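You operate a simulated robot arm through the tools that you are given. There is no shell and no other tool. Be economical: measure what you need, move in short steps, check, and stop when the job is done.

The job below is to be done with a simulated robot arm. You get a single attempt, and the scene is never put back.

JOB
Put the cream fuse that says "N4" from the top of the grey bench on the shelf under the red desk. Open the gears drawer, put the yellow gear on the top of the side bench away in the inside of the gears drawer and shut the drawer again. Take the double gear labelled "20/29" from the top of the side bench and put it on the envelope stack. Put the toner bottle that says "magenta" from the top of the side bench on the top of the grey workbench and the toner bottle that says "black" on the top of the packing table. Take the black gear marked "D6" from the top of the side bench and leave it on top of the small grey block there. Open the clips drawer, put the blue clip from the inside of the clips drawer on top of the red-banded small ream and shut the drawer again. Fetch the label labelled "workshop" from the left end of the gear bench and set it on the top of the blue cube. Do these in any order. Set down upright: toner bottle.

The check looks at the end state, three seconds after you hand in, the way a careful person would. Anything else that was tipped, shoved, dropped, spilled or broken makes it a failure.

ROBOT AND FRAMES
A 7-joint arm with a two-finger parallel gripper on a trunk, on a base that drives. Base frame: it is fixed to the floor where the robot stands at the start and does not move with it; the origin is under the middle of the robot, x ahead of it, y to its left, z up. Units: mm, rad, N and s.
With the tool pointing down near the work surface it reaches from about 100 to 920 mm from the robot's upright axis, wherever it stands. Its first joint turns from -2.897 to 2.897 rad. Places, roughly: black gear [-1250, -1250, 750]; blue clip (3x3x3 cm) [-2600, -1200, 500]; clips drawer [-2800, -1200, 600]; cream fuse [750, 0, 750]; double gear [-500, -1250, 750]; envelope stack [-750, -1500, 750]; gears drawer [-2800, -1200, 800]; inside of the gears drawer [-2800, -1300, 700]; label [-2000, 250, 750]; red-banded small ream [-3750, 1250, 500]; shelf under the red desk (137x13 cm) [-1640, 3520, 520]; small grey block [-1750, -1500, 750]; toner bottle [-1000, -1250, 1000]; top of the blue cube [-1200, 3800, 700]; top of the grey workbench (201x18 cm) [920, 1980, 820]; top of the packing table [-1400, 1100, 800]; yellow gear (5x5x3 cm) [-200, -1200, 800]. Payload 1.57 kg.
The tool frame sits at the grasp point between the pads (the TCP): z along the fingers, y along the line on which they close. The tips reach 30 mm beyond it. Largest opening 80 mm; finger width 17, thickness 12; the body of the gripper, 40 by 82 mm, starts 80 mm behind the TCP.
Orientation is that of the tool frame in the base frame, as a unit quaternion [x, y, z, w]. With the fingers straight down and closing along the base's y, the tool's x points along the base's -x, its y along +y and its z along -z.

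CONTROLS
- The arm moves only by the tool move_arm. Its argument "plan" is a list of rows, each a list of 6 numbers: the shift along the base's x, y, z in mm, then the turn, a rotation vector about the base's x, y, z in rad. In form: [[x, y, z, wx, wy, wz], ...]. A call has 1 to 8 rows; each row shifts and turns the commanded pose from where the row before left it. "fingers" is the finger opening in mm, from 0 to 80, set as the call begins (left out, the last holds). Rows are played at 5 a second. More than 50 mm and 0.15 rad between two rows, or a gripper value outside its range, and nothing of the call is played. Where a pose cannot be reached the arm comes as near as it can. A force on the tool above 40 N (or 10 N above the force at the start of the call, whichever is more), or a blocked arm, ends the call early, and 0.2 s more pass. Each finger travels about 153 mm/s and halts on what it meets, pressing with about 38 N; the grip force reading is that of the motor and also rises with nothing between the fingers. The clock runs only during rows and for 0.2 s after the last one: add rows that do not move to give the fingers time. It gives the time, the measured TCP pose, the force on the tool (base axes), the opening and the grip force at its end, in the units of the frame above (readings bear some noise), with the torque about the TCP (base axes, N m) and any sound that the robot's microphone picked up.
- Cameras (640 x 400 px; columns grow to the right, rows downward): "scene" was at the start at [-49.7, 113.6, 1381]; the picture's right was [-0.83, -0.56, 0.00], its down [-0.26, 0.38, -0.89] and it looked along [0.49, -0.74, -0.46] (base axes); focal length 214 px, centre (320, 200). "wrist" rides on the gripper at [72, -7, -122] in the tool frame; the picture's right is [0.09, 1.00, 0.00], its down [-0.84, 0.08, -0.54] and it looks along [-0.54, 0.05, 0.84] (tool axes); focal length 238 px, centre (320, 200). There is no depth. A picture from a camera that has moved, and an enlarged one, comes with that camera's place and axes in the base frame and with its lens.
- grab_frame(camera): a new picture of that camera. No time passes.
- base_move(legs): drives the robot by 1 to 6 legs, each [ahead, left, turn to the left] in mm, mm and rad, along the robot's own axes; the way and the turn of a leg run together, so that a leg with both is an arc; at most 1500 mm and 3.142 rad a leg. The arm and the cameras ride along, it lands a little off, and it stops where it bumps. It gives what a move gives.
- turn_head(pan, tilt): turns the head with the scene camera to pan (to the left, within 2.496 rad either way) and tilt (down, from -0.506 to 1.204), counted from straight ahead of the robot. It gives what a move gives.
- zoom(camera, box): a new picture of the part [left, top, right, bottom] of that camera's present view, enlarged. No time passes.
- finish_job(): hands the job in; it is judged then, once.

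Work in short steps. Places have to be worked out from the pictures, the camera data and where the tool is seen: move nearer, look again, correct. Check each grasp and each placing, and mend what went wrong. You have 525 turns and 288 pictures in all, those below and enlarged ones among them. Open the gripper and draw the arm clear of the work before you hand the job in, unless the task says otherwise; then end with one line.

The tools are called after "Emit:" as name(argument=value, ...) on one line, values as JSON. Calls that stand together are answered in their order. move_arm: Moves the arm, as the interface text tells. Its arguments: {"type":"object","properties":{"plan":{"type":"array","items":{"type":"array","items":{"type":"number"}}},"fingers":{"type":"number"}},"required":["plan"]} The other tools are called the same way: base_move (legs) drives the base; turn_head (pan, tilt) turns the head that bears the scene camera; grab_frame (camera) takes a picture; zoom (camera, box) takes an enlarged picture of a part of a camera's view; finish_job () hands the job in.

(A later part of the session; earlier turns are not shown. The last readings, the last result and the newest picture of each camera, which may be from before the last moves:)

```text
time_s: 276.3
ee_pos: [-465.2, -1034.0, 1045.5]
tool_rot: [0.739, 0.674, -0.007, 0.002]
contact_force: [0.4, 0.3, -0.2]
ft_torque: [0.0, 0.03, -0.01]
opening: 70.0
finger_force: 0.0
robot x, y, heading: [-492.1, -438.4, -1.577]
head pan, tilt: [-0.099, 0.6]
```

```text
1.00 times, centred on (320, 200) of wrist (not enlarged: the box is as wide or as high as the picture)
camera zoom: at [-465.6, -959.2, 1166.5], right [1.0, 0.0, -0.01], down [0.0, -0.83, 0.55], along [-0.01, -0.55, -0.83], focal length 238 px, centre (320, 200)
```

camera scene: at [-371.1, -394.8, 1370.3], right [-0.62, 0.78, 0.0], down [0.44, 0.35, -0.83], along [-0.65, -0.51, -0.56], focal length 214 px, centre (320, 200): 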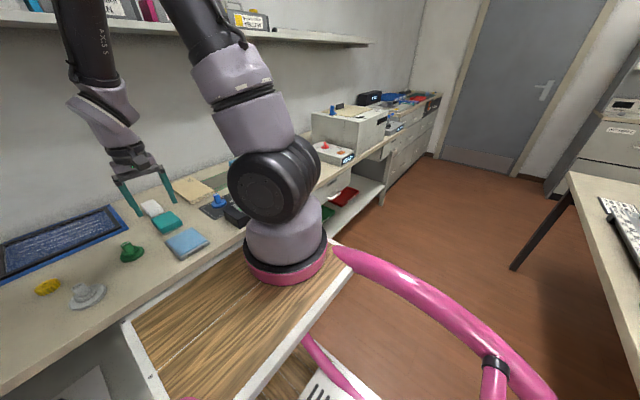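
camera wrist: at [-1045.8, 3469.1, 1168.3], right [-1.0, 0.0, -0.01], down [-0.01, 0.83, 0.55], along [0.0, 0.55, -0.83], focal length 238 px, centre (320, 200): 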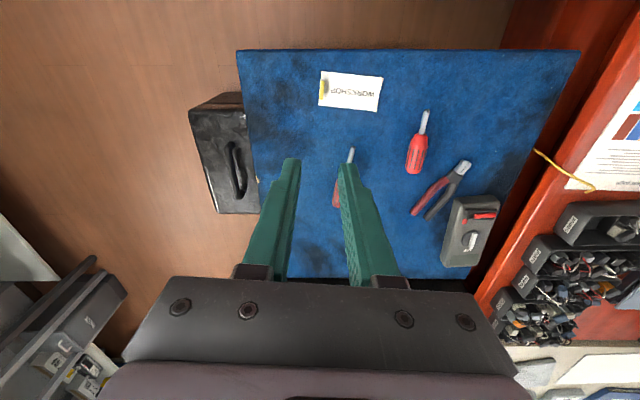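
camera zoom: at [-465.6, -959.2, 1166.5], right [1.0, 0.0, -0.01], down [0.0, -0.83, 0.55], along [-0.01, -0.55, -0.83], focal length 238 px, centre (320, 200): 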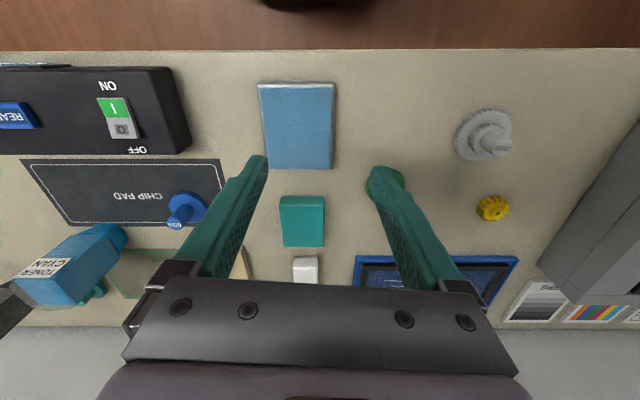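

Double gears: grey, green and blue; I zoom to read their marks.

Emit:
zoom(camera="wrist", box=[430, 90, 550, 170])

Emit:
zoom(camera="scene", box=[270, 190, 330, 235])

Emit:
zoom(camera="wrist", box=[140, 170, 230, 240])

```text
5.00 times, centred on (490, 130) of wrist
camera zoom: at [-465.6, -959.2, 1166.5], right [1.0, 0.0, -0.01], down [0.0, -0.83, 0.55], along [-0.01, -0.55, -0.83], focal length 1192 px, centre (-530, 550)
```

zoom: 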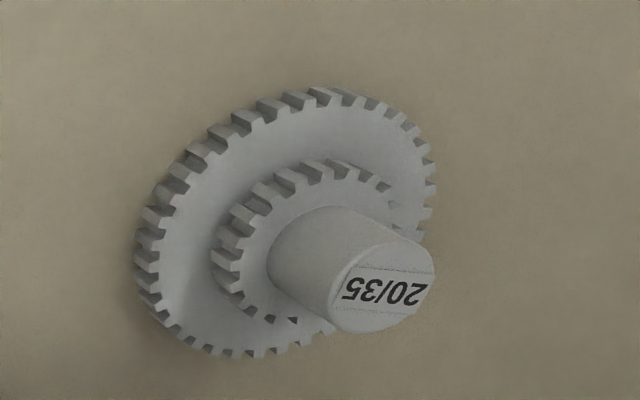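

```text
8.89 times, centred on (300, 212) of scene
camera zoom: at [-310.8, -427.8, 1370.3], right [-0.99, 0.1, 0.0], down [0.06, 0.56, -0.83], along [-0.08, -0.82, -0.56], focal length 1906 px, centre (498, 89)
```

zoom: 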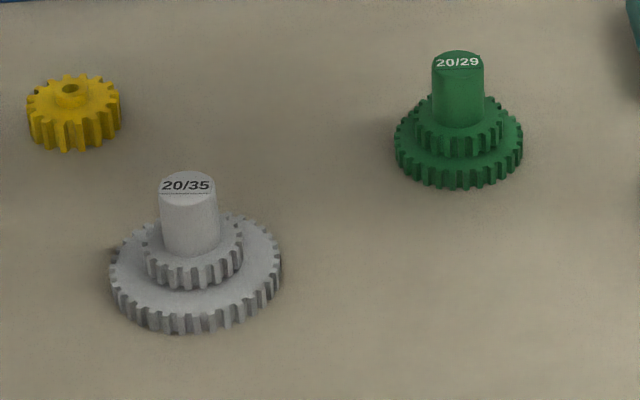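

```text
5.71 times, centred on (185, 205) of wrist
camera zoom: at [-465.6, -959.2, 1166.5], right [1.0, 0.0, -0.01], down [0.0, -0.83, 0.55], along [-0.01, -0.55, -0.83], focal length 1362 px, centre (1091, 171)
```

zoom: 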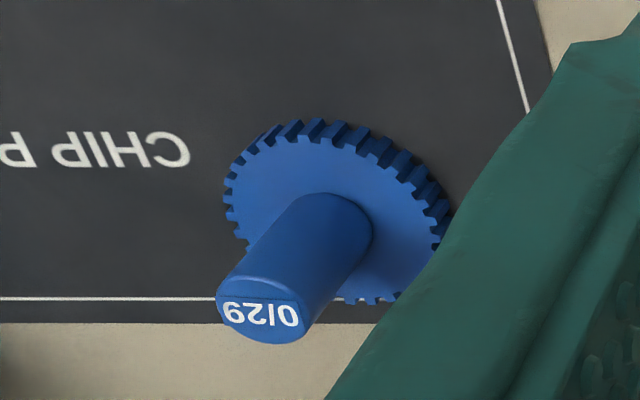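

Green is "20/29", shaft at about (-363, -1158), top z≈885. I move above it.

Emit:
move_arm(plan=[[34, -35, 0, 0, 0, 0], [34, -35, 0, 0, 0, 0], [34, -35, 0, 0, 0, 0], [0, -20, -40, 0, 0, 0], [0, 0, -45, 0, 0, 0]])

Emit:
grab_frame(camera="wrist")

```text
time_s: 277.5
ee_pos: [-364.6, -1158.6, 961.6]
tool_rot: [0.739, 0.674, -0.007, 0.003]
contact_force: [0.1, 0.1, 0.8]
ft_torque: [-0.04, -0.01, -0.04]
opening: 69.9
finger_force: 0.1
robot x, y, heading: [-489.1, -440.9, -1.566]
head pan, tilt: [-0.099, 0.6]
```

```text
182 pictures are left
camera wrist: at [-365.3, -1085.0, 1081.8], right [1.0, 0.0, -0.01], down [0.0, -0.83, 0.55], along [-0.01, -0.55, -0.83], focal length 238 px, centre (320, 200)
```

wrist: 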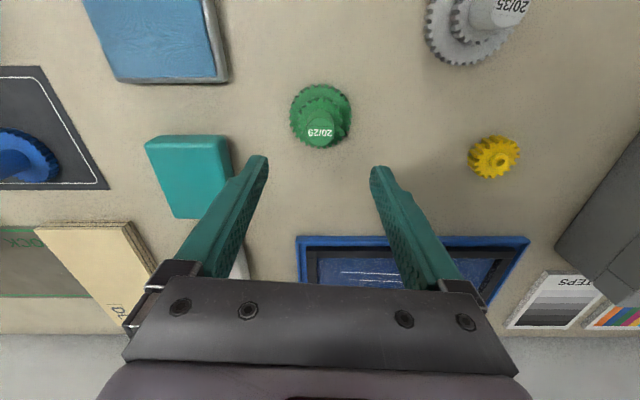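

Emit:
move_arm(plan=[[-2, 12, -20, 0, 0, 0], [0, 0, -30, 0, 0, 0], [0, 0, -18, 0, 0, 0], [0, 0, 0, 0, 0, 0]])

Emit:
grab_frame(camera="wrist")

```text
time_s: 278.5
ee_pos: [-365.1, -1145.5, 893.3]
tool_rot: [0.739, 0.674, -0.006, 0.001]
contact_force: [0.4, -0.1, 0.0]
ft_torque: [-0.01, 0.01, 0.01]
opening: 69.9
finger_force: 0.1
robot x, y, heading: [-492.3, -438.2, -1.57]
head pan, tilt: [-0.099, 0.6]
```

```text
181 pictures are left
camera wrist: at [-365.6, -1072.4, 1013.3], right [1.0, 0.0, -0.01], down [0.0, -0.83, 0.55], along [-0.01, -0.55, -0.83], focal length 238 px, centre (320, 200)
```

wrist: 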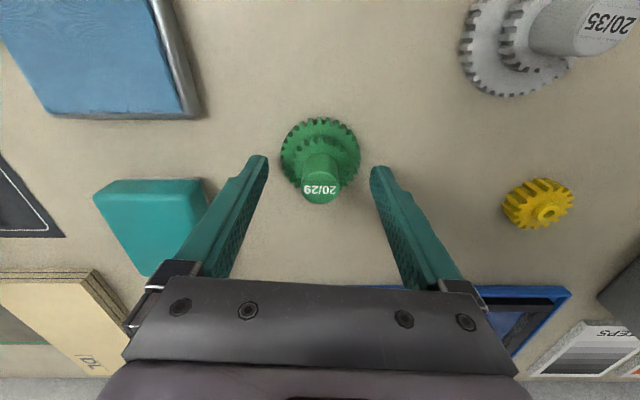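

Emit:
move_arm(plan=[[0, -2, -3, 0, 0, 0], [0, 0, 0, 0, 0, 0]])

Emit:
move_arm(plan=[[0, 0, 0, 0, 0, 0], [0, 0, 0, 0, 0, 0], [0, 0, 0, 0, 0, 0]], fingers=5)

Emit:
move_arm(plan=[[0, 0, 20, 0, 0, 0], [0, 0, 40, 0, 0, 0], [0, 0, 40, 0, 0, 0], [0, 0, 0, 0, 0, 0]])

Emit:
grab_frame(camera="wrist")

```text
time_s: 279.1
ee_pos: [-364.9, -1149.6, 889.3]
tool_rot: [0.739, 0.674, -0.007, 0.002]
contact_force: [0.2, -0.2, -0.6]
ft_torque: [-0.02, 0.03, 0.03]
opening: 70.0
finger_force: 0.1
robot x, y, heading: [-490.5, -437.5, -1.572]
head pan, tilt: [-0.099, 0.6]
```

```text
time_s: 279.9
ee_pos: [-364.5, -1149.0, 890.7]
tool_rot: [0.74, 0.673, -0.007, 0.002]
contact_force: [0.1, -0.1, -0.2]
ft_torque: [0.0, -0.02, -0.05]
opening: 37.9
finger_force: 37.8
robot x, y, heading: [-494.9, -437.9, -1.574]
head pan, tilt: [-0.099, 0.6]
```

```text
time_s: 280.9
ee_pos: [-364.1, -1148.0, 989.3]
tool_rot: [0.738, 0.674, -0.006, 0.001]
contact_force: [0.4, 0.0, -1.3]
ft_torque: [0.02, 0.0, -0.02]
opening: 38.2
finger_force: 38.0
robot x, y, heading: [-491.5, -437.3, -1.575]
head pan, tilt: [-0.099, 0.6]
```

```text
180 pictures are left
camera wrist: at [-365.8, -1073.8, 1110.0], right [1.0, 0.0, -0.01], down [0.0, -0.83, 0.55], along [-0.01, -0.55, -0.83], focal length 238 px, centre (320, 200)
```

wrist: 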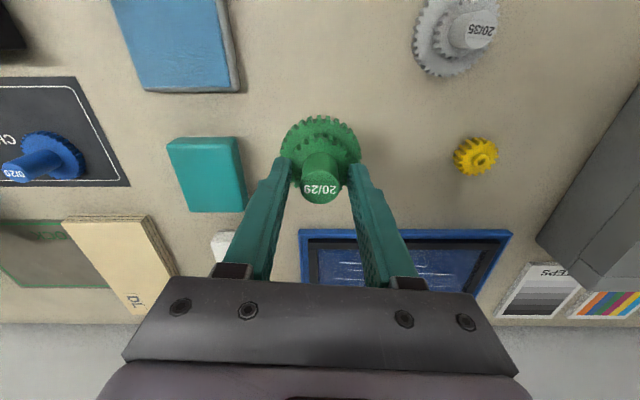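

The green gear is held. I shift the base west to reach the envelope stack (x -726..-604, from y≈-1275 back).

Emit:
base_move(legs=[[35, -175, 0]])

Emit:
move_arm(plan=[[-25, -30, 0, 0, 0, 0], [-25, -32, 0, 0, 0, 0], [-25, -32, 0, 0, 0, 0], [-25, -32, 0, 0, 0, 0], [-23, -30, 0, 0, 0, 0], [0, 0, 0, 0, 0, 0]])

Emit:
grab_frame(camera="wrist")

Emit:
grab_frame(camera="scene")

```text
time_s: 282.4
ee_pos: [-544.2, -1183.0, 990.1]
tool_rot: [0.74, 0.672, -0.006, 0.002]
contact_force: [0.5, -1.1, -0.2]
ft_torque: [0.01, -0.01, 0.03]
opening: 37.9
finger_force: 38.0
robot x, y, heading: [-665.5, -474.9, -1.575]
head pan, tilt: [-0.099, 0.6]
```

```text
time_s: 283.8
ee_pos: [-668.2, -1339.4, 988.1]
tool_rot: [0.741, 0.672, -0.007, 0.001]
contact_force: [-0.1, 0.4, -0.4]
ft_torque: [0.0, -0.02, -0.01]
opening: 38.0
finger_force: 38.5
robot x, y, heading: [-670.0, -477.2, -1.581]
head pan, tilt: [-0.099, 0.6]
```

```text
179 pictures are left
camera wrist: at [-667.9, -1265.3, 1109.5], right [1.0, -0.01, -0.01], down [0.0, -0.83, 0.55], along [-0.01, -0.55, -0.83], focal length 238 px, centre (320, 200)
```

wrist: 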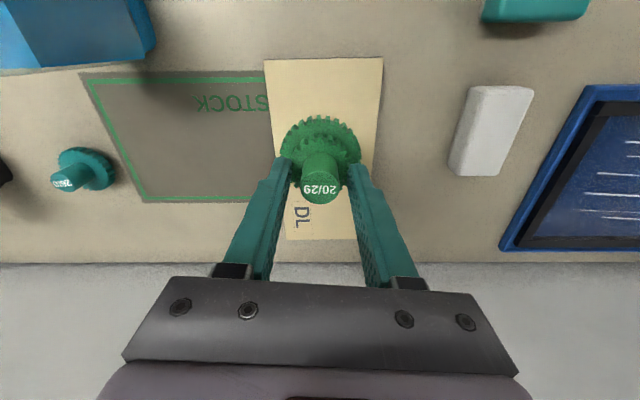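

```text
178 pictures are left
camera scene: at [-486.0, -463.5, 1370.3], right [-0.99, 0.11, 0.0], down [0.06, 0.56, -0.83], along [-0.09, -0.82, -0.56], focal length 214 px, centre (320, 200)
```

scene: 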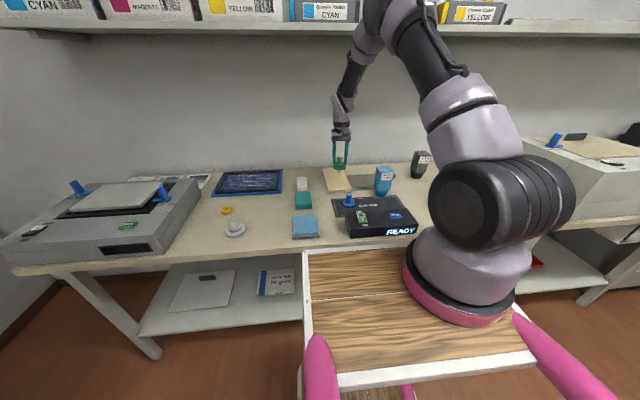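

Gear is above the stack. Lowering carefully.

Emit:
move_arm(plan=[[0, -3, -35, 0, 0, 0], [0, 0, -25, 0, 0, 0], [0, 0, -5, 0, 0, 0], [0, 0, -5, 0, 0, 0], [0, 0, 0, 0, 0, 0]])

Emit:
move_arm(plan=[[0, 0, -3, 0, 0, 0], [0, 0, -3, 0, 0, 0], [0, 0, -3, 0, 0, 0], [0, 0, -3, 0, 0, 0], [0, 0, -3, 0, 0, 0], [0, 0, 0, 0, 0, 0]])

Emit:
grab_frame(camera="wrist")

```text
time_s: 285.0
ee_pos: [-667.8, -1341.6, 919.3]
tool_rot: [0.741, 0.671, -0.007, 0.002]
contact_force: [-0.5, -0.9, -0.6]
ft_torque: [-0.01, -0.04, -0.01]
opening: 37.9
finger_force: 37.8
robot x, y, heading: [-665.0, -476.3, -1.58]
head pan, tilt: [-0.099, 0.6]
```

```text
time_s: 286.4
ee_pos: [-667.9, -1343.2, 906.0]
tool_rot: [0.741, 0.671, -0.008, 0.004]
contact_force: [-1.9, -0.5, 30.3]
ft_torque: [-0.06, 0.07, -0.09]
opening: 37.8
finger_force: 37.2
robot x, y, heading: [-663.9, -471.9, -1.58]
head pan, tilt: [-0.099, 0.6]
```

```text
177 pictures are left
camera wrist: at [-667.8, -1268.8, 1026.4], right [1.0, -0.01, -0.01], down [0.0, -0.83, 0.56], along [-0.01, -0.56, -0.83], focal length 238 px, centre (320, 200)
```

wrist: 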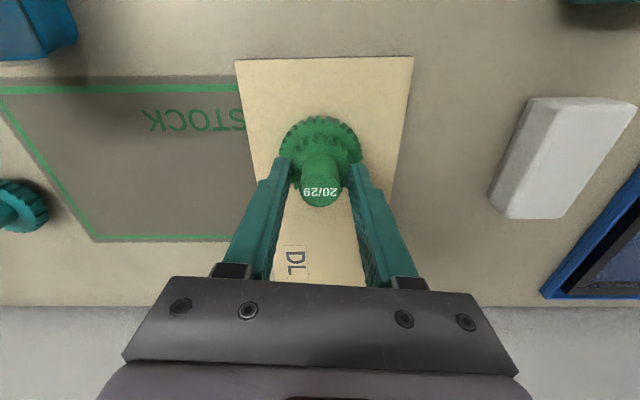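

Seated (30 N contact). I relieve, release and lift away.

Emit:
move_arm(plan=[[0, 0, 2, 0, 0, 0], [0, 0, 0, 0, 0, 0]])

Emit:
move_arm(plan=[[0, 0, 0, 0, 0, 0], [0, 0, 0, 0, 0, 0]], fingers=60)

Emit:
move_arm(plan=[[0, 0, 30, 0, 0, 0], [0, 0, 50, 0, 0, 0], [0, 0, 50, 0, 0, 0], [0, 10, 0, 0, 0, 0]])

Emit:
grab_frame(camera="wrist")

```text
time_s: 287.0
ee_pos: [-667.2, -1342.5, 907.0]
tool_rot: [0.741, 0.671, -0.007, 0.002]
contact_force: [-0.8, -5.8, 15.4]
ft_torque: [-0.57, 0.03, -0.02]
opening: 38.0
finger_force: 38.2
robot x, y, heading: [-665.5, -470.9, -1.579]
head pan, tilt: [-0.099, 0.6]
```

```text
time_s: 287.6
ee_pos: [-667.7, -1341.3, 906.0]
tool_rot: [0.741, 0.671, -0.006, 0.001]
contact_force: [0.0, 0.4, -0.5]
ft_torque: [0.01, -0.01, 0.01]
opening: 60.0
finger_force: 0.1
robot x, y, heading: [-669.1, -473.0, -1.58]
head pan, tilt: [-0.099, 0.6]
```

```text
time_s: 288.6
ee_pos: [-665.7, -1331.7, 1036.8]
tool_rot: [0.741, 0.671, -0.008, 0.002]
contact_force: [-0.1, 0.0, -0.3]
ft_torque: [0.05, 0.01, 0.03]
opening: 60.0
finger_force: 0.0
robot x, y, heading: [-666.3, -472.7, -1.579]
head pan, tilt: [-0.099, 0.6]
```

```text
176 pictures are left
camera wrist: at [-666.9, -1258.1, 1157.4], right [1.0, -0.01, -0.01], down [0.0, -0.83, 0.55], along [-0.01, -0.55, -0.83], focal length 238 px, centre (320, 200)
```

wrist: 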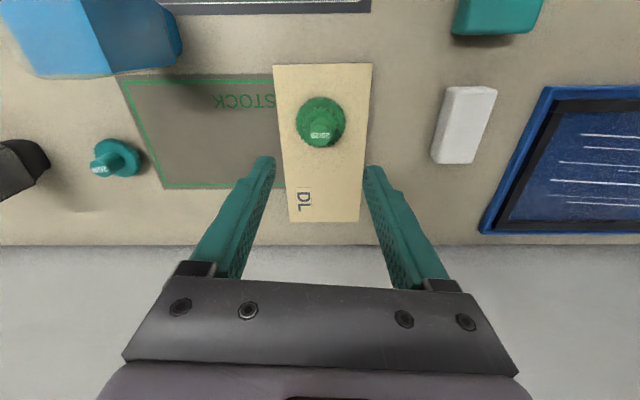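

The double gear stands on the envelope stack. I retract and look west along the bench for the black gear and the grey block.

Emit:
move_arm(plan=[[0, 45, 5, 0, 0, 0], [0, 45, 5, 0, 0, 0], [0, 45, 5, 0, 0, 0], [0, 45, 5, 0, 0, 0], [0, 45, 5, 0, 0, 0], [0, 45, 0, 0, 0, 0], [0, 30, 0, 0, 0, 0]])

Emit:
turn_head(pan=-0.9, tilt=0.55)

Emit:
grab_frame(camera="scene")

```text
time_s: 290.2
ee_pos: [-667.0, -1031.0, 1061.9]
tool_rot: [0.74, 0.672, -0.007, 0.002]
contact_force: [-0.1, 0.2, 0.7]
ft_torque: [0.03, 0.04, -0.02]
opening: 59.9
finger_force: 0.0
robot x, y, heading: [-668.5, -475.7, -1.575]
head pan, tilt: [-0.099, 0.6]
```

```text
time_s: 291.3
ee_pos: [-666.0, -1031.2, 1061.5]
tool_rot: [0.741, 0.672, -0.006, 0.002]
contact_force: [-0.2, -0.1, -0.7]
ft_torque: [-0.02, -0.02, 0.0]
opening: 60.1
finger_force: 0.1
robot x, y, heading: [-668.8, -473.1, -1.578]
head pan, tilt: [-0.901, 0.55]
```

```text
175 pictures are left
camera scene: at [-547.4, -430.9, 1374.8], right [-0.62, 0.79, 0.0], down [0.41, 0.32, -0.85], along [-0.67, -0.53, -0.52], focal length 214 px, centre (320, 200)
```

scene: 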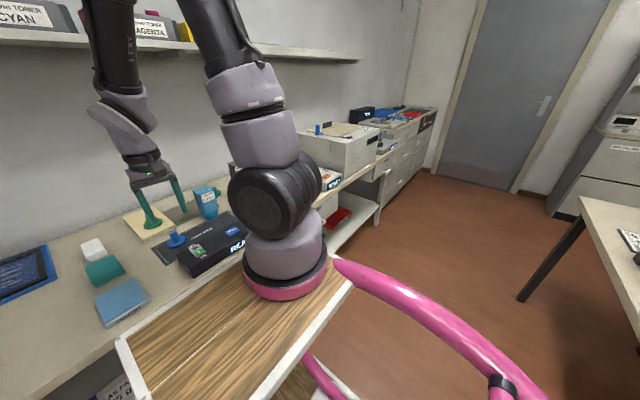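

Emit:
base_move(legs=[[0, -420, 0.005]])

Emit:
turn_head(pan=0.1, tilt=0.6)

Emit:
grab_frame(camera="scene")

Emit:
grab_frame(camera="wrist")

```text
time_s: 293.9
ee_pos: [-1086.2, -1029.3, 1062.5]
tool_rot: [0.74, 0.673, -0.007, 0.002]
contact_force: [-0.1, -0.3, -0.3]
ft_torque: [0.0, 0.04, 0.02]
opening: 59.9
finger_force: 0.0
robot x, y, heading: [-1089.8, -469.8, -1.572]
head pan, tilt: [-0.901, 0.55]
```

```text
time_s: 295.2
ee_pos: [-1088.3, -1028.1, 1062.5]
tool_rot: [0.739, 0.673, -0.006, 0.002]
contact_force: [-0.4, 0.4, -0.4]
ft_torque: [0.01, -0.01, -0.02]
opening: 59.7
finger_force: 0.1
robot x, y, heading: [-1090.7, -470.6, -1.574]
head pan, tilt: [0.099, 0.6]
```

```text
174 pictures are left
camera scene: at [-892.0, -460.8, 1370.3], right [-1.0, -0.1, 0.0], down [-0.05, 0.56, -0.83], along [0.08, -0.82, -0.56], focal length 214 px, centre (320, 200)
```

scene: 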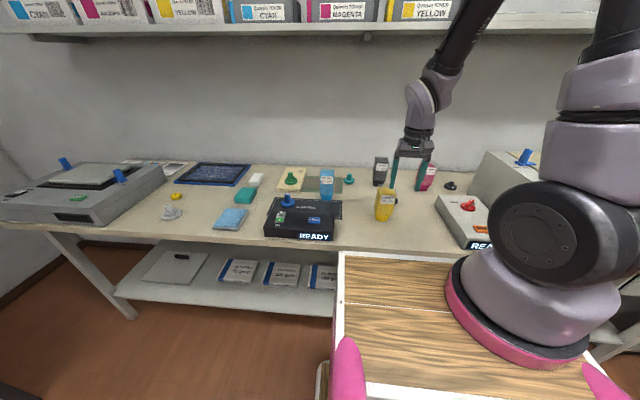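

```text
173 pictures are left
camera wrist: at [-1087.8, -955.1, 1182.7], right [1.0, 0.0, -0.01], down [0.0, -0.83, 0.55], along [-0.01, -0.55, -0.83], focal length 238 px, centre (320, 200)
```

wrist: 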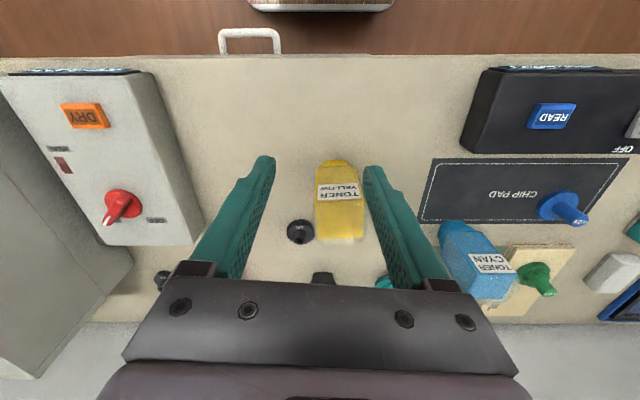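

Emit:
zoom(camera="scene", box=[330, 140, 510, 240])

Emit:
zoom(camera="wrist", box=[270, 205, 340, 260])

Emit:
zoom(camera="wrist", box=[130, 250, 200, 305])

```text
3.56 times, centred on (420, 190) of scene
camera zoom: at [-892.0, -460.8, 1370.3], right [-1.0, -0.1, 0.0], down [-0.05, 0.56, -0.83], along [0.08, -0.82, -0.56], focal length 763 px, centre (-36, 236)
```

zoom: 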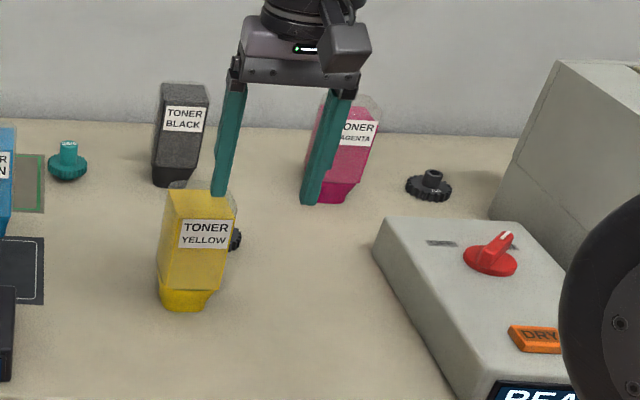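

```text
7.27 times, centred on (305, 232) of wrist
camera zoom: at [-1087.8, -955.1, 1182.7], right [1.0, 0.0, -0.01], down [0.0, -0.83, 0.55], along [-0.01, -0.55, -0.83], focal length 1734 px, centre (429, -36)
```

zoom: 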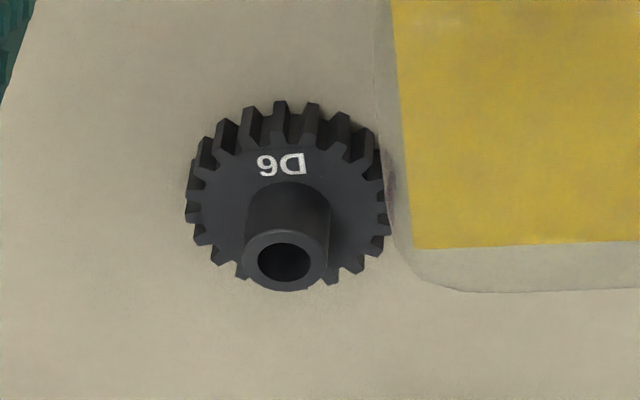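

```text
7.27 times, centred on (165, 278) of wrist
camera zoom: at [-1087.8, -955.1, 1182.7], right [1.0, 0.0, -0.01], down [0.0, -0.83, 0.55], along [-0.01, -0.55, -0.83], focal length 1734 px, centre (1447, -364)
```

zoom: 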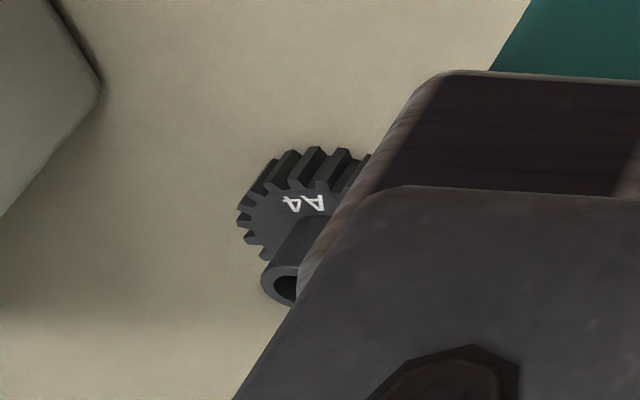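

D6 is the black gear at about (-1128, -1255), ~100 mm behind the yellow bottle. I roll the tool 90° (fingers closing along y, camera to the west) while moving above it.

Emit:
move_arm(plan=[[-5, -28, 0, 0, 0, 0.14], [-5, -28, 0, 0, 0, 0.14], [-5, -28, 0, 0, 0, 0.14], [-5, -28, 0, 0, 0, 0.14], [-5, -28, 0, 0, 0, 0.14], [-5, -28, 0, 0, 0, 0.14], [-5, -28, 0, 0, 0, 0.14], [-5, -28, 0, 0, 0, 0.14]], fingers=75)

Emit:
move_arm(plan=[[0, 0, 0, 0, 0, 0.14], [0, 0, 0, 0, 0, 0.14], [0, 0, 0, 0, 0, 0.14], [0, 0, 0, 0, 0, 0.12], [0, 0, -30, 0, 0, 0], [0, 0, -40, 0, 0, 0]])

Emit:
grab_frame(camera="wrist")

```text
time_s: 297.0
ee_pos: [-1127.6, -1251.7, 1061.2]
tool_rot: [0.267, 0.964, -0.005, 0.004]
contact_force: [1.1, -0.7, -0.4]
ft_torque: [-0.03, 0.05, 0.0]
opening: 75.1
finger_force: 0.1
robot x, y, heading: [-1090.7, -473.1, -1.572]
head pan, tilt: [0.099, 0.6]
```

```text
time_s: 298.4
ee_pos: [-1128.2, -1251.5, 992.4]
tool_rot: [0.002, 1.0, -0.004, 0.006]
contact_force: [-0.8, 0.1, 0.4]
ft_torque: [-0.03, -0.01, -0.02]
opening: 75.0
finger_force: 0.0
robot x, y, heading: [-1094.2, -468.8, -1.575]
head pan, tilt: [0.099, 0.6]
```

```text
169 pictures are left
camera wrist: at [-1203.0, -1257.2, 1112.8], right [-0.09, 1.0, -0.01], down [0.83, 0.08, 0.55], along [0.55, 0.04, -0.83], focal length 238 px, centre (320, 200)
```

wrist: 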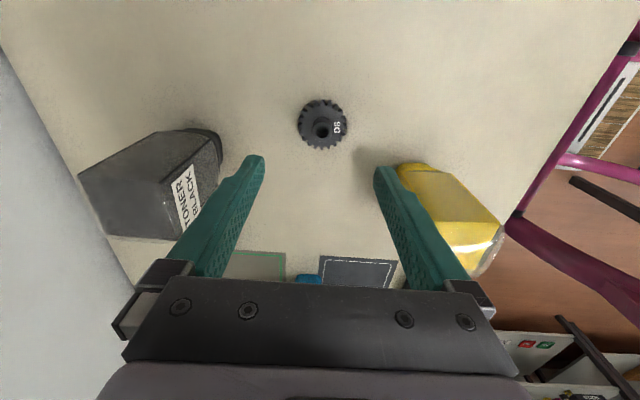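

D6 is centred under the tool, both bottles clear of the fingers. Descending and closing on the gear.

Emit:
move_arm(plan=[[0, 0, -45, 0, 0, 0], [0, 0, -45, 0, 0, 0], [0, 0, -28, 0, 0, 0], [0, 0, 0, 0, 0, 0]])

Emit:
move_arm(plan=[[0, 0, 0, 0, 0, 0], [0, 0, 0, 0, 0, 0], [0, 0, 0, 0, 0, 0]], fingers=5)

Emit:
grab_frame(camera="wrist")

```text
time_s: 299.4
ee_pos: [-1128.6, -1252.3, 874.3]
tool_rot: [0.003, 1.0, -0.003, 0.006]
contact_force: [0.5, 0.2, -0.3]
ft_torque: [0.01, 0.01, 0.01]
opening: 74.8
finger_force: 0.0
robot x, y, heading: [-1088.3, -471.4, -1.572]
head pan, tilt: [0.099, 0.6]
```

```text
time_s: 300.2
ee_pos: [-1129.2, -1251.2, 875.0]
tool_rot: [0.003, 1.0, -0.004, 0.006]
contact_force: [0.4, -0.7, 0.3]
ft_torque: [-0.02, -0.01, -0.01]
opening: 47.0
finger_force: 38.0
robot x, y, heading: [-1091.0, -472.5, -1.572]
head pan, tilt: [0.099, 0.6]
```

```text
168 pictures are left
camera wrist: at [-1203.1, -1257.6, 995.4], right [-0.09, 1.0, -0.01], down [0.83, 0.08, 0.55], along [0.55, 0.04, -0.83], focal length 238 px, centre (320, 200)
```

wrist: 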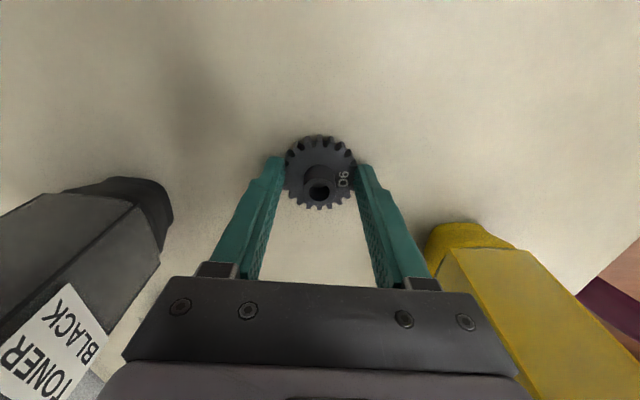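

D6 is held. I lift, draw back and then move west to view the small grey block.

Emit:
move_arm(plan=[[0, 0, 20, 0, 0, 0], [0, 0, 45, 0, 0, 0], [0, 0, 45, 0, 0, 0], [0, 0, 45, 0, 0, 0], [0, 0, 40, 0, 0, 0], [0, 45, 0, 0, 0, 0], [0, 45, 0, 0, 0, 0], [0, 45, 0, 0, 0, 0]])

Emit:
move_arm(plan=[[0, 45, 0, 0, 0, 0], [0, 40, 0, 0, 0, 0]])

Emit:
base_move(legs=[[0, -500, 0]])

Emit:
grab_frame(camera="scene")

Emit:
grab_frame(camera="wrist")

```text
time_s: 302.0
ee_pos: [-1129.0, -1115.6, 1067.7]
tool_rot: [0.002, 1.0, -0.002, 0.005]
contact_force: [0.2, -0.1, -0.7]
ft_torque: [0.05, 0.0, 0.0]
opening: 46.8
finger_force: 38.7
robot x, y, heading: [-1088.9, -473.5, -1.574]
head pan, tilt: [0.099, 0.6]
```

```text
time_s: 302.6
ee_pos: [-1129.4, -1032.5, 1069.5]
tool_rot: [0.003, 1.0, -0.003, 0.006]
contact_force: [0.3, -0.3, 0.5]
ft_torque: [0.05, 0.02, 0.01]
opening: 46.8
finger_force: 38.4
robot x, y, heading: [-1095.2, -474.0, -1.575]
head pan, tilt: [0.099, 0.6]
```

```text
time_s: 304.8
ee_pos: [-1468.0, -1031.9, 1069.5]
tool_rot: [-0.004, 1.0, -0.005, 0.009]
contact_force: [3.5, 0.3, 0.0]
ft_torque: [0.0, -0.06, -0.09]
opening: 43.6
finger_force: 37.8
robot x, y, heading: [-1437.8, -467.5, -1.569]
head pan, tilt: [0.099, 0.6]
stopped in leg 1: the force on the tool passed its limit at 126 N (the readings are from after the stop); the commanded pose is now the measured one
```

```text
167 pictures are left
camera scene: at [-1237.0, -459.8, 1370.3], right [-0.99, -0.1, 0.0], down [-0.06, 0.56, -0.83], along [0.08, -0.82, -0.56], focal length 214 px, centre (320, 200)
```

scene: 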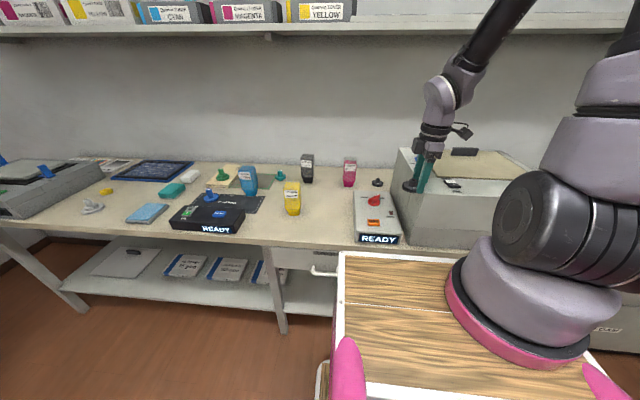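

```text
166 pictures are left
camera wrist: at [-1542.9, -1037.7, 1189.3], right [-0.1, 1.0, -0.01], down [0.83, 0.09, 0.56], along [0.55, 0.05, -0.83], focal length 238 px, centre (320, 200)
```

wrist: 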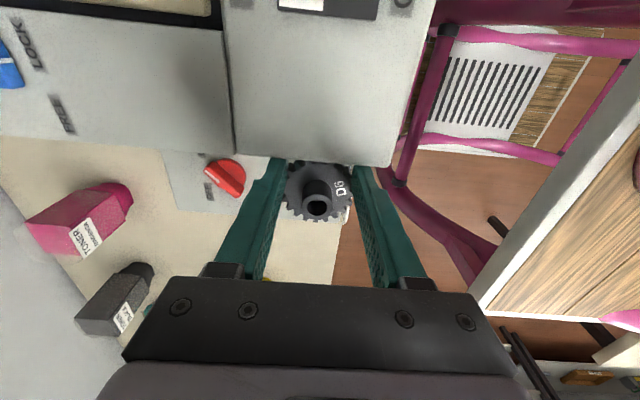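

The held gear touched the tall white box (its top is about z 1050+). I back off east, check grip, and raise the arm.

Emit:
base_move(legs=[[0, 90, 0]])

Emit:
move_arm(plan=[[0, 0, 40, 0, 0, 0], [0, 0, 40, 0, 0, 0], [0, 0, 40, 0, 0, 0], [0, 0, 0, 0, 0, 0]])

Emit:
grab_frame(camera="wrist")

Emit:
zoom(camera="scene", box=[330, 120, 560, 260])

```text
time_s: 305.9
ee_pos: [-1377.3, -1031.1, 1068.3]
tool_rot: [-0.003, 1.0, -0.004, 0.009]
contact_force: [-0.2, 0.1, 0.1]
ft_torque: [-0.01, -0.02, -0.02]
opening: 43.5
finger_force: 37.5
robot x, y, heading: [-1344.1, -473.8, -1.569]
head pan, tilt: [0.099, 0.6]
```

```text
time_s: 306.9
ee_pos: [-1377.8, -1032.4, 1190.2]
tool_rot: [-0.003, 1.0, -0.005, 0.009]
contact_force: [0.0, -0.1, -0.2]
ft_torque: [0.01, -0.02, 0.02]
opening: 43.7
finger_force: 38.2
robot x, y, heading: [-1344.0, -470.1, -1.569]
head pan, tilt: [0.099, 0.6]
```

```text
165 pictures are left
camera wrist: at [-1452.8, -1037.5, 1309.9], right [-0.1, 1.0, -0.01], down [0.83, 0.09, 0.56], along [0.55, 0.05, -0.83], focal length 238 px, centre (320, 200)
```

wrist: 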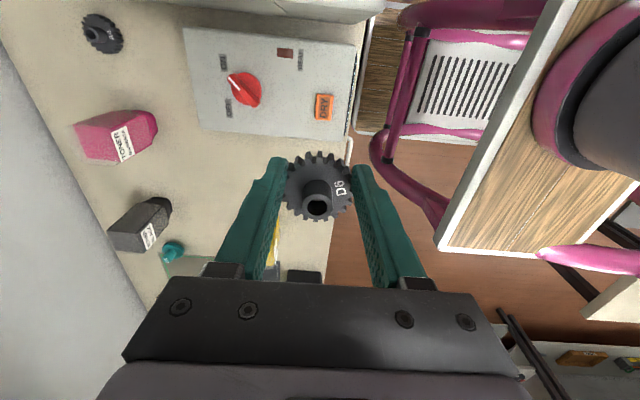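

```text
2.78 times, centred on (445, 190) of scene
camera zoom: at [-1147.0, -459.7, 1370.3], right [-0.99, -0.1, 0.0], down [-0.06, 0.56, -0.82], along [0.08, -0.82, -0.57], focal length 597 px, centre (-28, 228)
```

zoom: 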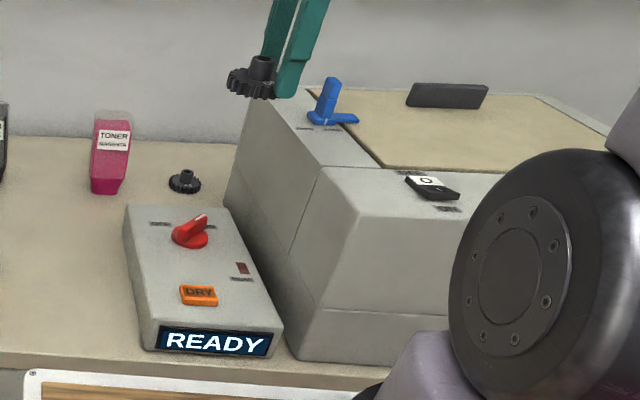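

The box looks unmoved and the gear is still held. With the arm at z 1190 I pass west over the box and look for the grey block.

Emit:
base_move(legs=[[0, -600, 0]])

Emit:
turn_head(pan=0.2, tilt=0.6)

Emit:
grab_frame(camera="scene")

Emit:
grab_frame(camera="wrist")

```text
time_s: 310.2
ee_pos: [-1976.2, -1031.5, 1190.6]
tool_rot: [-0.002, 1.0, -0.005, 0.009]
contact_force: [-0.5, -0.4, -1.0]
ft_torque: [-0.03, 0.0, 0.01]
opening: 43.6
finger_force: 38.3
robot x, y, heading: [-1943.9, -472.2, -1.571]
head pan, tilt: [0.099, 0.6]
```

```text
time_s: 310.9
ee_pos: [-1977.0, -1032.0, 1189.3]
tool_rot: [-0.003, 1.0, -0.005, 0.009]
contact_force: [-0.1, -0.5, -0.4]
ft_torque: [0.0, 0.02, 0.04]
opening: 43.6
finger_force: 37.9
robot x, y, heading: [-1944.4, -475.1, -1.569]
head pan, tilt: [0.201, 0.6]
```

```text
163 pictures are left
camera scene: at [-1736.8, -458.9, 1370.3], right [-0.98, -0.2, 0.0], down [-0.11, 0.55, -0.83], along [0.16, -0.81, -0.56], focal length 214 px, centre (320, 200)
```

scene: 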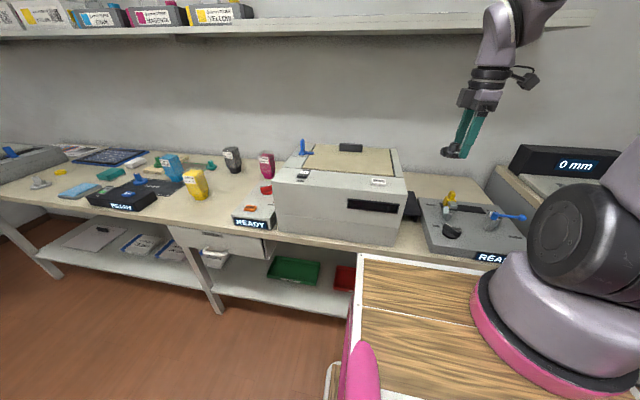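

```text
162 pictures are left
camera wrist: at [-2052.3, -1037.6, 1309.6], right [-0.1, 1.0, -0.01], down [0.83, 0.09, 0.56], along [0.55, 0.05, -0.83], focal length 238 px, centre (320, 200)
```

wrist: 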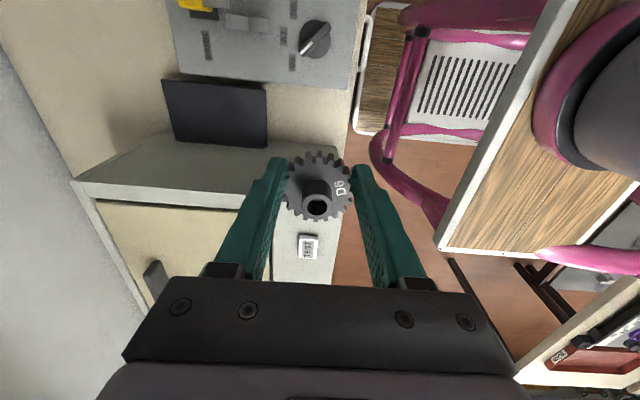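

No grey block in sight; given its place (-1750, -1500) it may be behind the white box. I move the arm over the box to look behind with the wrist camera.

Emit:
base_move(legs=[[0, 170, 0]])

Emit:
move_arm(plan=[[0, -40, 0, 0, 0, 0], [0, -40, 0, 0, 0, 0], [0, -40, 0, 0, 0, 0], [0, -40, 0, 0, 0, 0], [0, -40, 0, 0, 0, 0], [0, 0, 0, 0, 0, 0]])

Emit:
grab_frame(camera="wrist")

Emit:
grab_frame(camera="scene")

```text
time_s: 312.4
ee_pos: [-1809.7, -1033.2, 1190.3]
tool_rot: [-0.002, 1.0, -0.005, 0.009]
contact_force: [0.1, 0.7, -0.3]
ft_torque: [-0.03, 0.02, -0.01]
opening: 43.5
finger_force: 37.8
robot x, y, heading: [-1777.1, -472.2, -1.575]
head pan, tilt: [0.201, 0.6]
```

```text
time_s: 313.8
ee_pos: [-1808.2, -1234.4, 1191.4]
tool_rot: [-0.002, 1.0, -0.005, 0.009]
contact_force: [0.8, 0.5, -0.6]
ft_torque: [-0.03, 0.02, 0.01]
opening: 43.5
finger_force: 37.8
robot x, y, heading: [-1775.7, -468.9, -1.574]
head pan, tilt: [0.201, 0.6]
```

```text
161 pictures are left
camera wrist: at [-1882.9, -1239.7, 1311.8], right [-0.1, 1.0, -0.01], down [0.83, 0.08, 0.56], along [0.55, 0.04, -0.83], focal length 238 px, centre (320, 200)
```

wrist: 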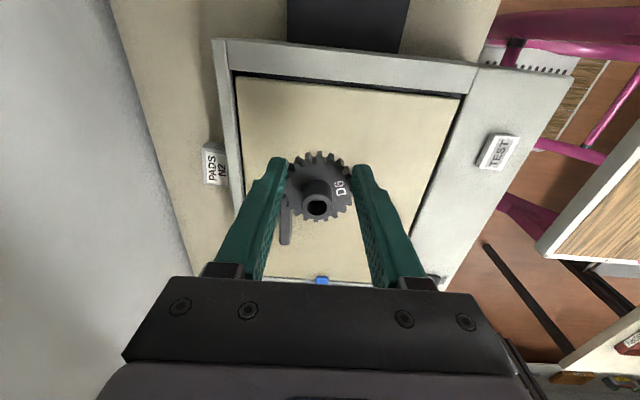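

```text
160 pictures are left
camera scene: at [-1567.9, -459.4, 1370.3], right [-0.98, -0.2, 0.0], down [-0.11, 0.55, -0.83], along [0.16, -0.81, -0.56], focal length 214 px, centre (320, 200)
```

scene: 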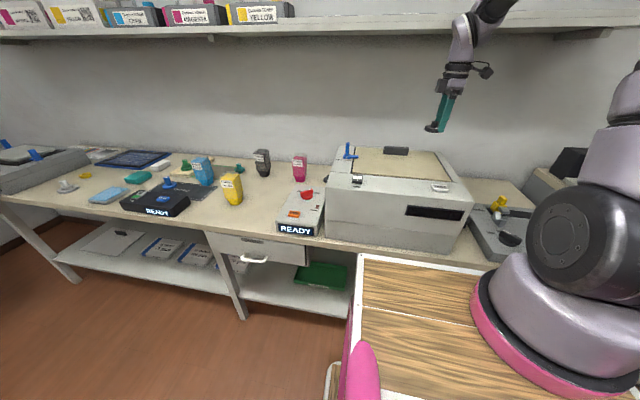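

A small grey block "PADS N2" is behind the box. I zoom in on it.

Emit:
zoom(camera="wrist", box=[170, 110, 270, 210])

```text
4.00 times, centred on (220, 160) of wrist
camera zoom: at [-1882.9, -1239.7, 1311.8], right [-0.1, 1.0, -0.01], down [0.83, 0.08, 0.56], along [0.55, 0.04, -0.83], focal length 953 px, centre (720, 360)
```

zoom: 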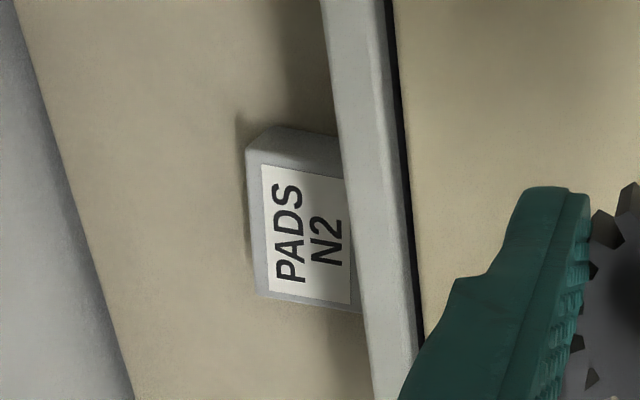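

Block "PADS N2": centre about (-1647, -1436), top ≈870. It's at the edge of reach, so I bring the base to x≈-1640 and 30 mm nearer.

Emit:
base_move(legs=[[0, 140, 0], [32, 0, 0]])

Emit:
move_arm(plan=[[0, -40, 0, 0, 0, 0], [0, -40, 0, 0, 0, 0], [0, -30, 0, 0, 0, 0], [0, 0, 0, 0, 0, 0]])

Emit:
grab_frame(camera="wrist")

Emit:
grab_frame(camera="scene")

```text
time_s: 315.6
ee_pos: [-1665.4, -1267.4, 1191.3]
tool_rot: [-0.002, 1.0, -0.004, 0.009]
contact_force: [0.2, -0.2, 0.3]
ft_torque: [-0.01, -0.01, 0.0]
opening: 43.4
finger_force: 37.9
robot x, y, heading: [-1631.1, -504.2, -1.574]
head pan, tilt: [0.201, 0.6]
```

```text
time_s: 316.8
ee_pos: [-1681.7, -1285.5, 1163.8]
tool_rot: [-0.015, 0.998, 0.057, -0.015]
contact_force: [-1.2, 20.6, -9.2]
ft_torque: [-1.99, -0.11, 0.08]
opening: 43.5
finger_force: 38.1
robot x, y, heading: [-1641.0, -482.9, -1.584]
head pan, tilt: [0.201, 0.6]
stopped in row 4: the arm was blocked; the commanded pose is now the measured one
```

```text
158 pictures are left
camera wrist: at [-1751.1, -1308.3, 1285.5], right [-0.12, 0.99, 0.12], down [0.85, 0.04, 0.52], along [0.51, 0.16, -0.84], focal length 238 px, centre (320, 200)
```

wrist: 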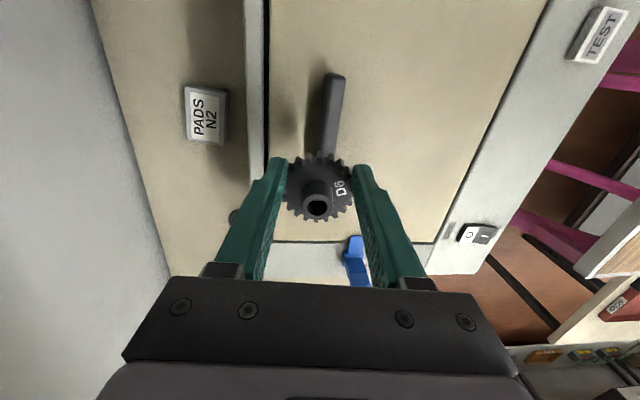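

```text
157 pictures are left
camera scene: at [-1432.5, -360.7, 1388.9], right [-0.98, -0.18, 0.02], down [-0.11, 0.48, -0.87], along [0.15, -0.86, -0.49], focal length 214 px, centre (320, 200)
```

scene: 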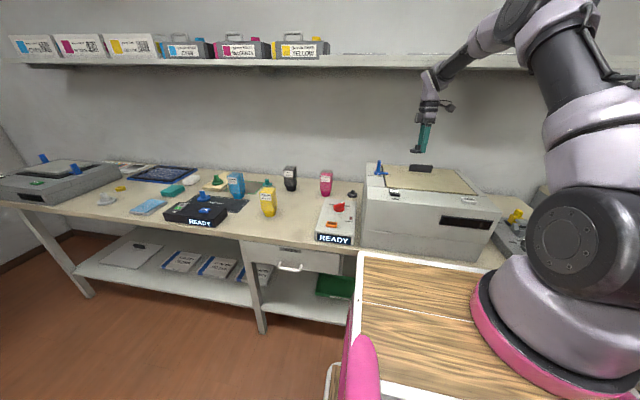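

The arm met the upper shelf and is pushing the robot back. I retract right away.

Emit:
move_arm(plan=[[0, 20, 0, 0, 0, 0], [0, 30, 0, 0, 0, 0], [0, 30, 0, 0, 0, 0], [0, 30, 0, 0, 0, 0], [0, 0, 0, 0, 0, 0]])

Emit:
grab_frame(camera="scene")

```text
time_s: 317.1
ee_pos: [-1692.2, -1397.5, 1073.6]
tool_rot: [-0.003, 0.996, 0.091, -0.004]
contact_force: [-1.1, 4.4, 6.7]
ft_torque: [-0.55, -0.03, -0.03]
opening: 5.0
finger_force: 0.1
robot x, y, heading: [-1645.1, -494.3, -1.59]
head pan, tilt: [0.201, 0.6]
stopped in row 1: the arm was blocked; the commanded pose is now the measured one
```

```text
156 pictures are left
camera scene: at [-1441.0, -479.0, 1370.3], right [-0.98, -0.18, 0.0], down [-0.1, 0.55, -0.83], along [0.15, -0.81, -0.56], focal length 214 px, centre (320, 200)
```

scene: 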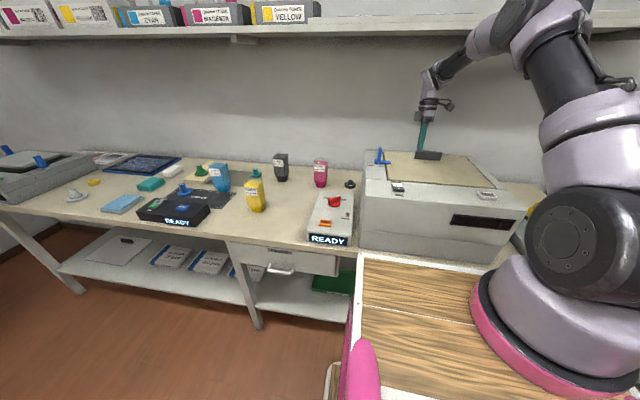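

The robot rocked back level but the gear was lost from the grip. I look for it.

Emit:
grab_frame(camera="wrist")

```text
155 pictures are left
camera wrist: at [-1765.7, -1425.0, 1192.9], right [-0.1, 0.98, 0.18], down [0.84, -0.02, 0.54], along [0.53, 0.21, -0.82], focal length 238 px, centre (320, 200)
```

wrist: 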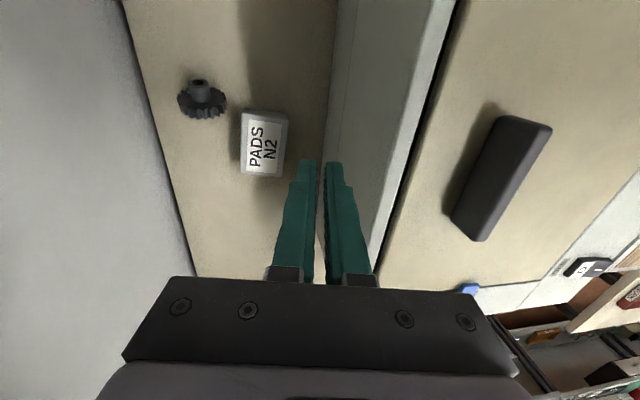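

The gear landed upright on the bench behind the box, beside the block — at about (-1698, -1504). The tool is in the gap behind the box with the wrist touching the upper shelf, so I go down out of contact.

Emit:
move_arm(plan=[[0, -3, -15, 0, 0, 0], [0, -3, -20, 0, 0, 0], [0, -3, -20, 0, 0, 0], [0, -3, -20, 0, 0, 0], [0, 0, 0, 0, 0, 0]])

Emit:
grab_frame(camera="scene")

Emit:
grab_frame(camera="wrist")

```text
time_s: 318.3
ee_pos: [-1693.9, -1392.8, 1007.7]
tool_rot: [-0.003, 0.996, 0.093, -0.005]
contact_force: [1.0, 0.2, -0.2]
ft_torque: [0.03, 0.0, -0.01]
opening: 5.1
finger_force: 0.1
robot x, y, heading: [-1646.6, -488.4, -1.592]
head pan, tilt: [0.201, 0.6]
```

```text
154 pictures are left
camera scene: at [-1440.2, -480.3, 1370.3], right [-0.98, -0.18, 0.0], down [-0.1, 0.56, -0.83], along [0.15, -0.81, -0.56], focal length 214 px, centre (320, 200)
```

scene: 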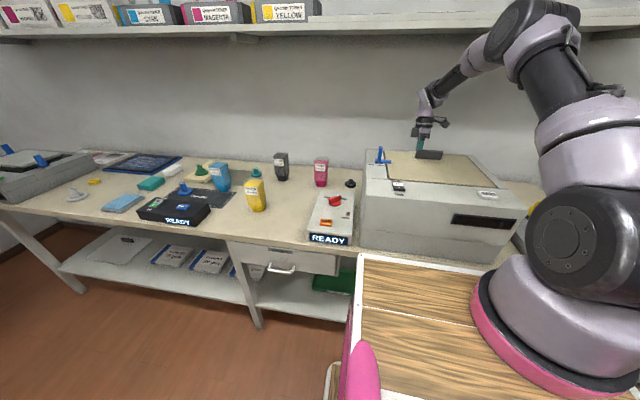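

```text
153 pictures are left
camera wrist: at [-1765.4, -1421.6, 1126.2], right [-0.1, 0.98, 0.18], down [0.84, -0.02, 0.54], along [0.53, 0.21, -0.82], focal length 238 px, centre (320, 200)
```

wrist: 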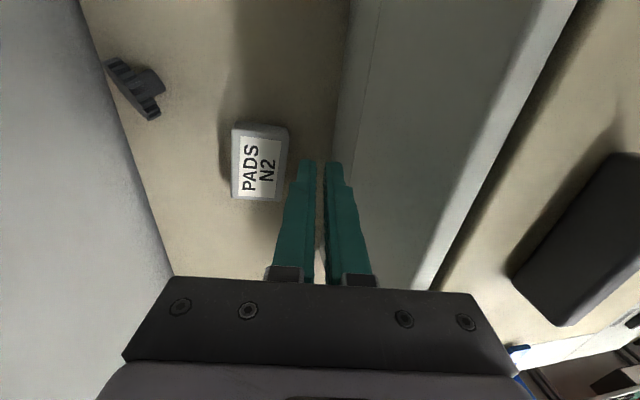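

Emit:
zoom(camera="wrist", box=[80, 30, 220, 140])

```text
3.64 times, centred on (150, 85) of wrist
camera zoom: at [-1765.4, -1421.6, 1126.2], right [-0.1, 0.98, 0.18], down [0.84, -0.02, 0.54], along [0.53, 0.21, -0.82], focal length 867 px, centre (938, 618)
```

zoom: 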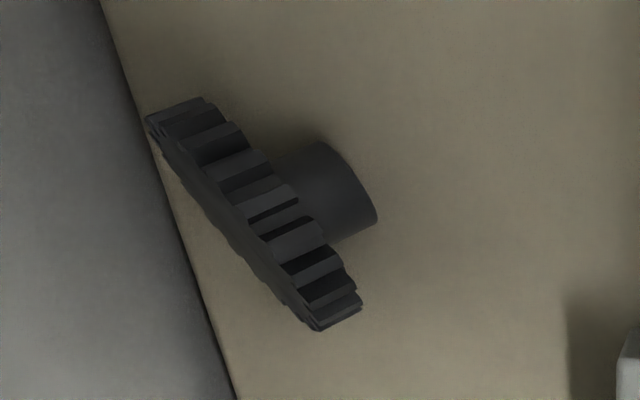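

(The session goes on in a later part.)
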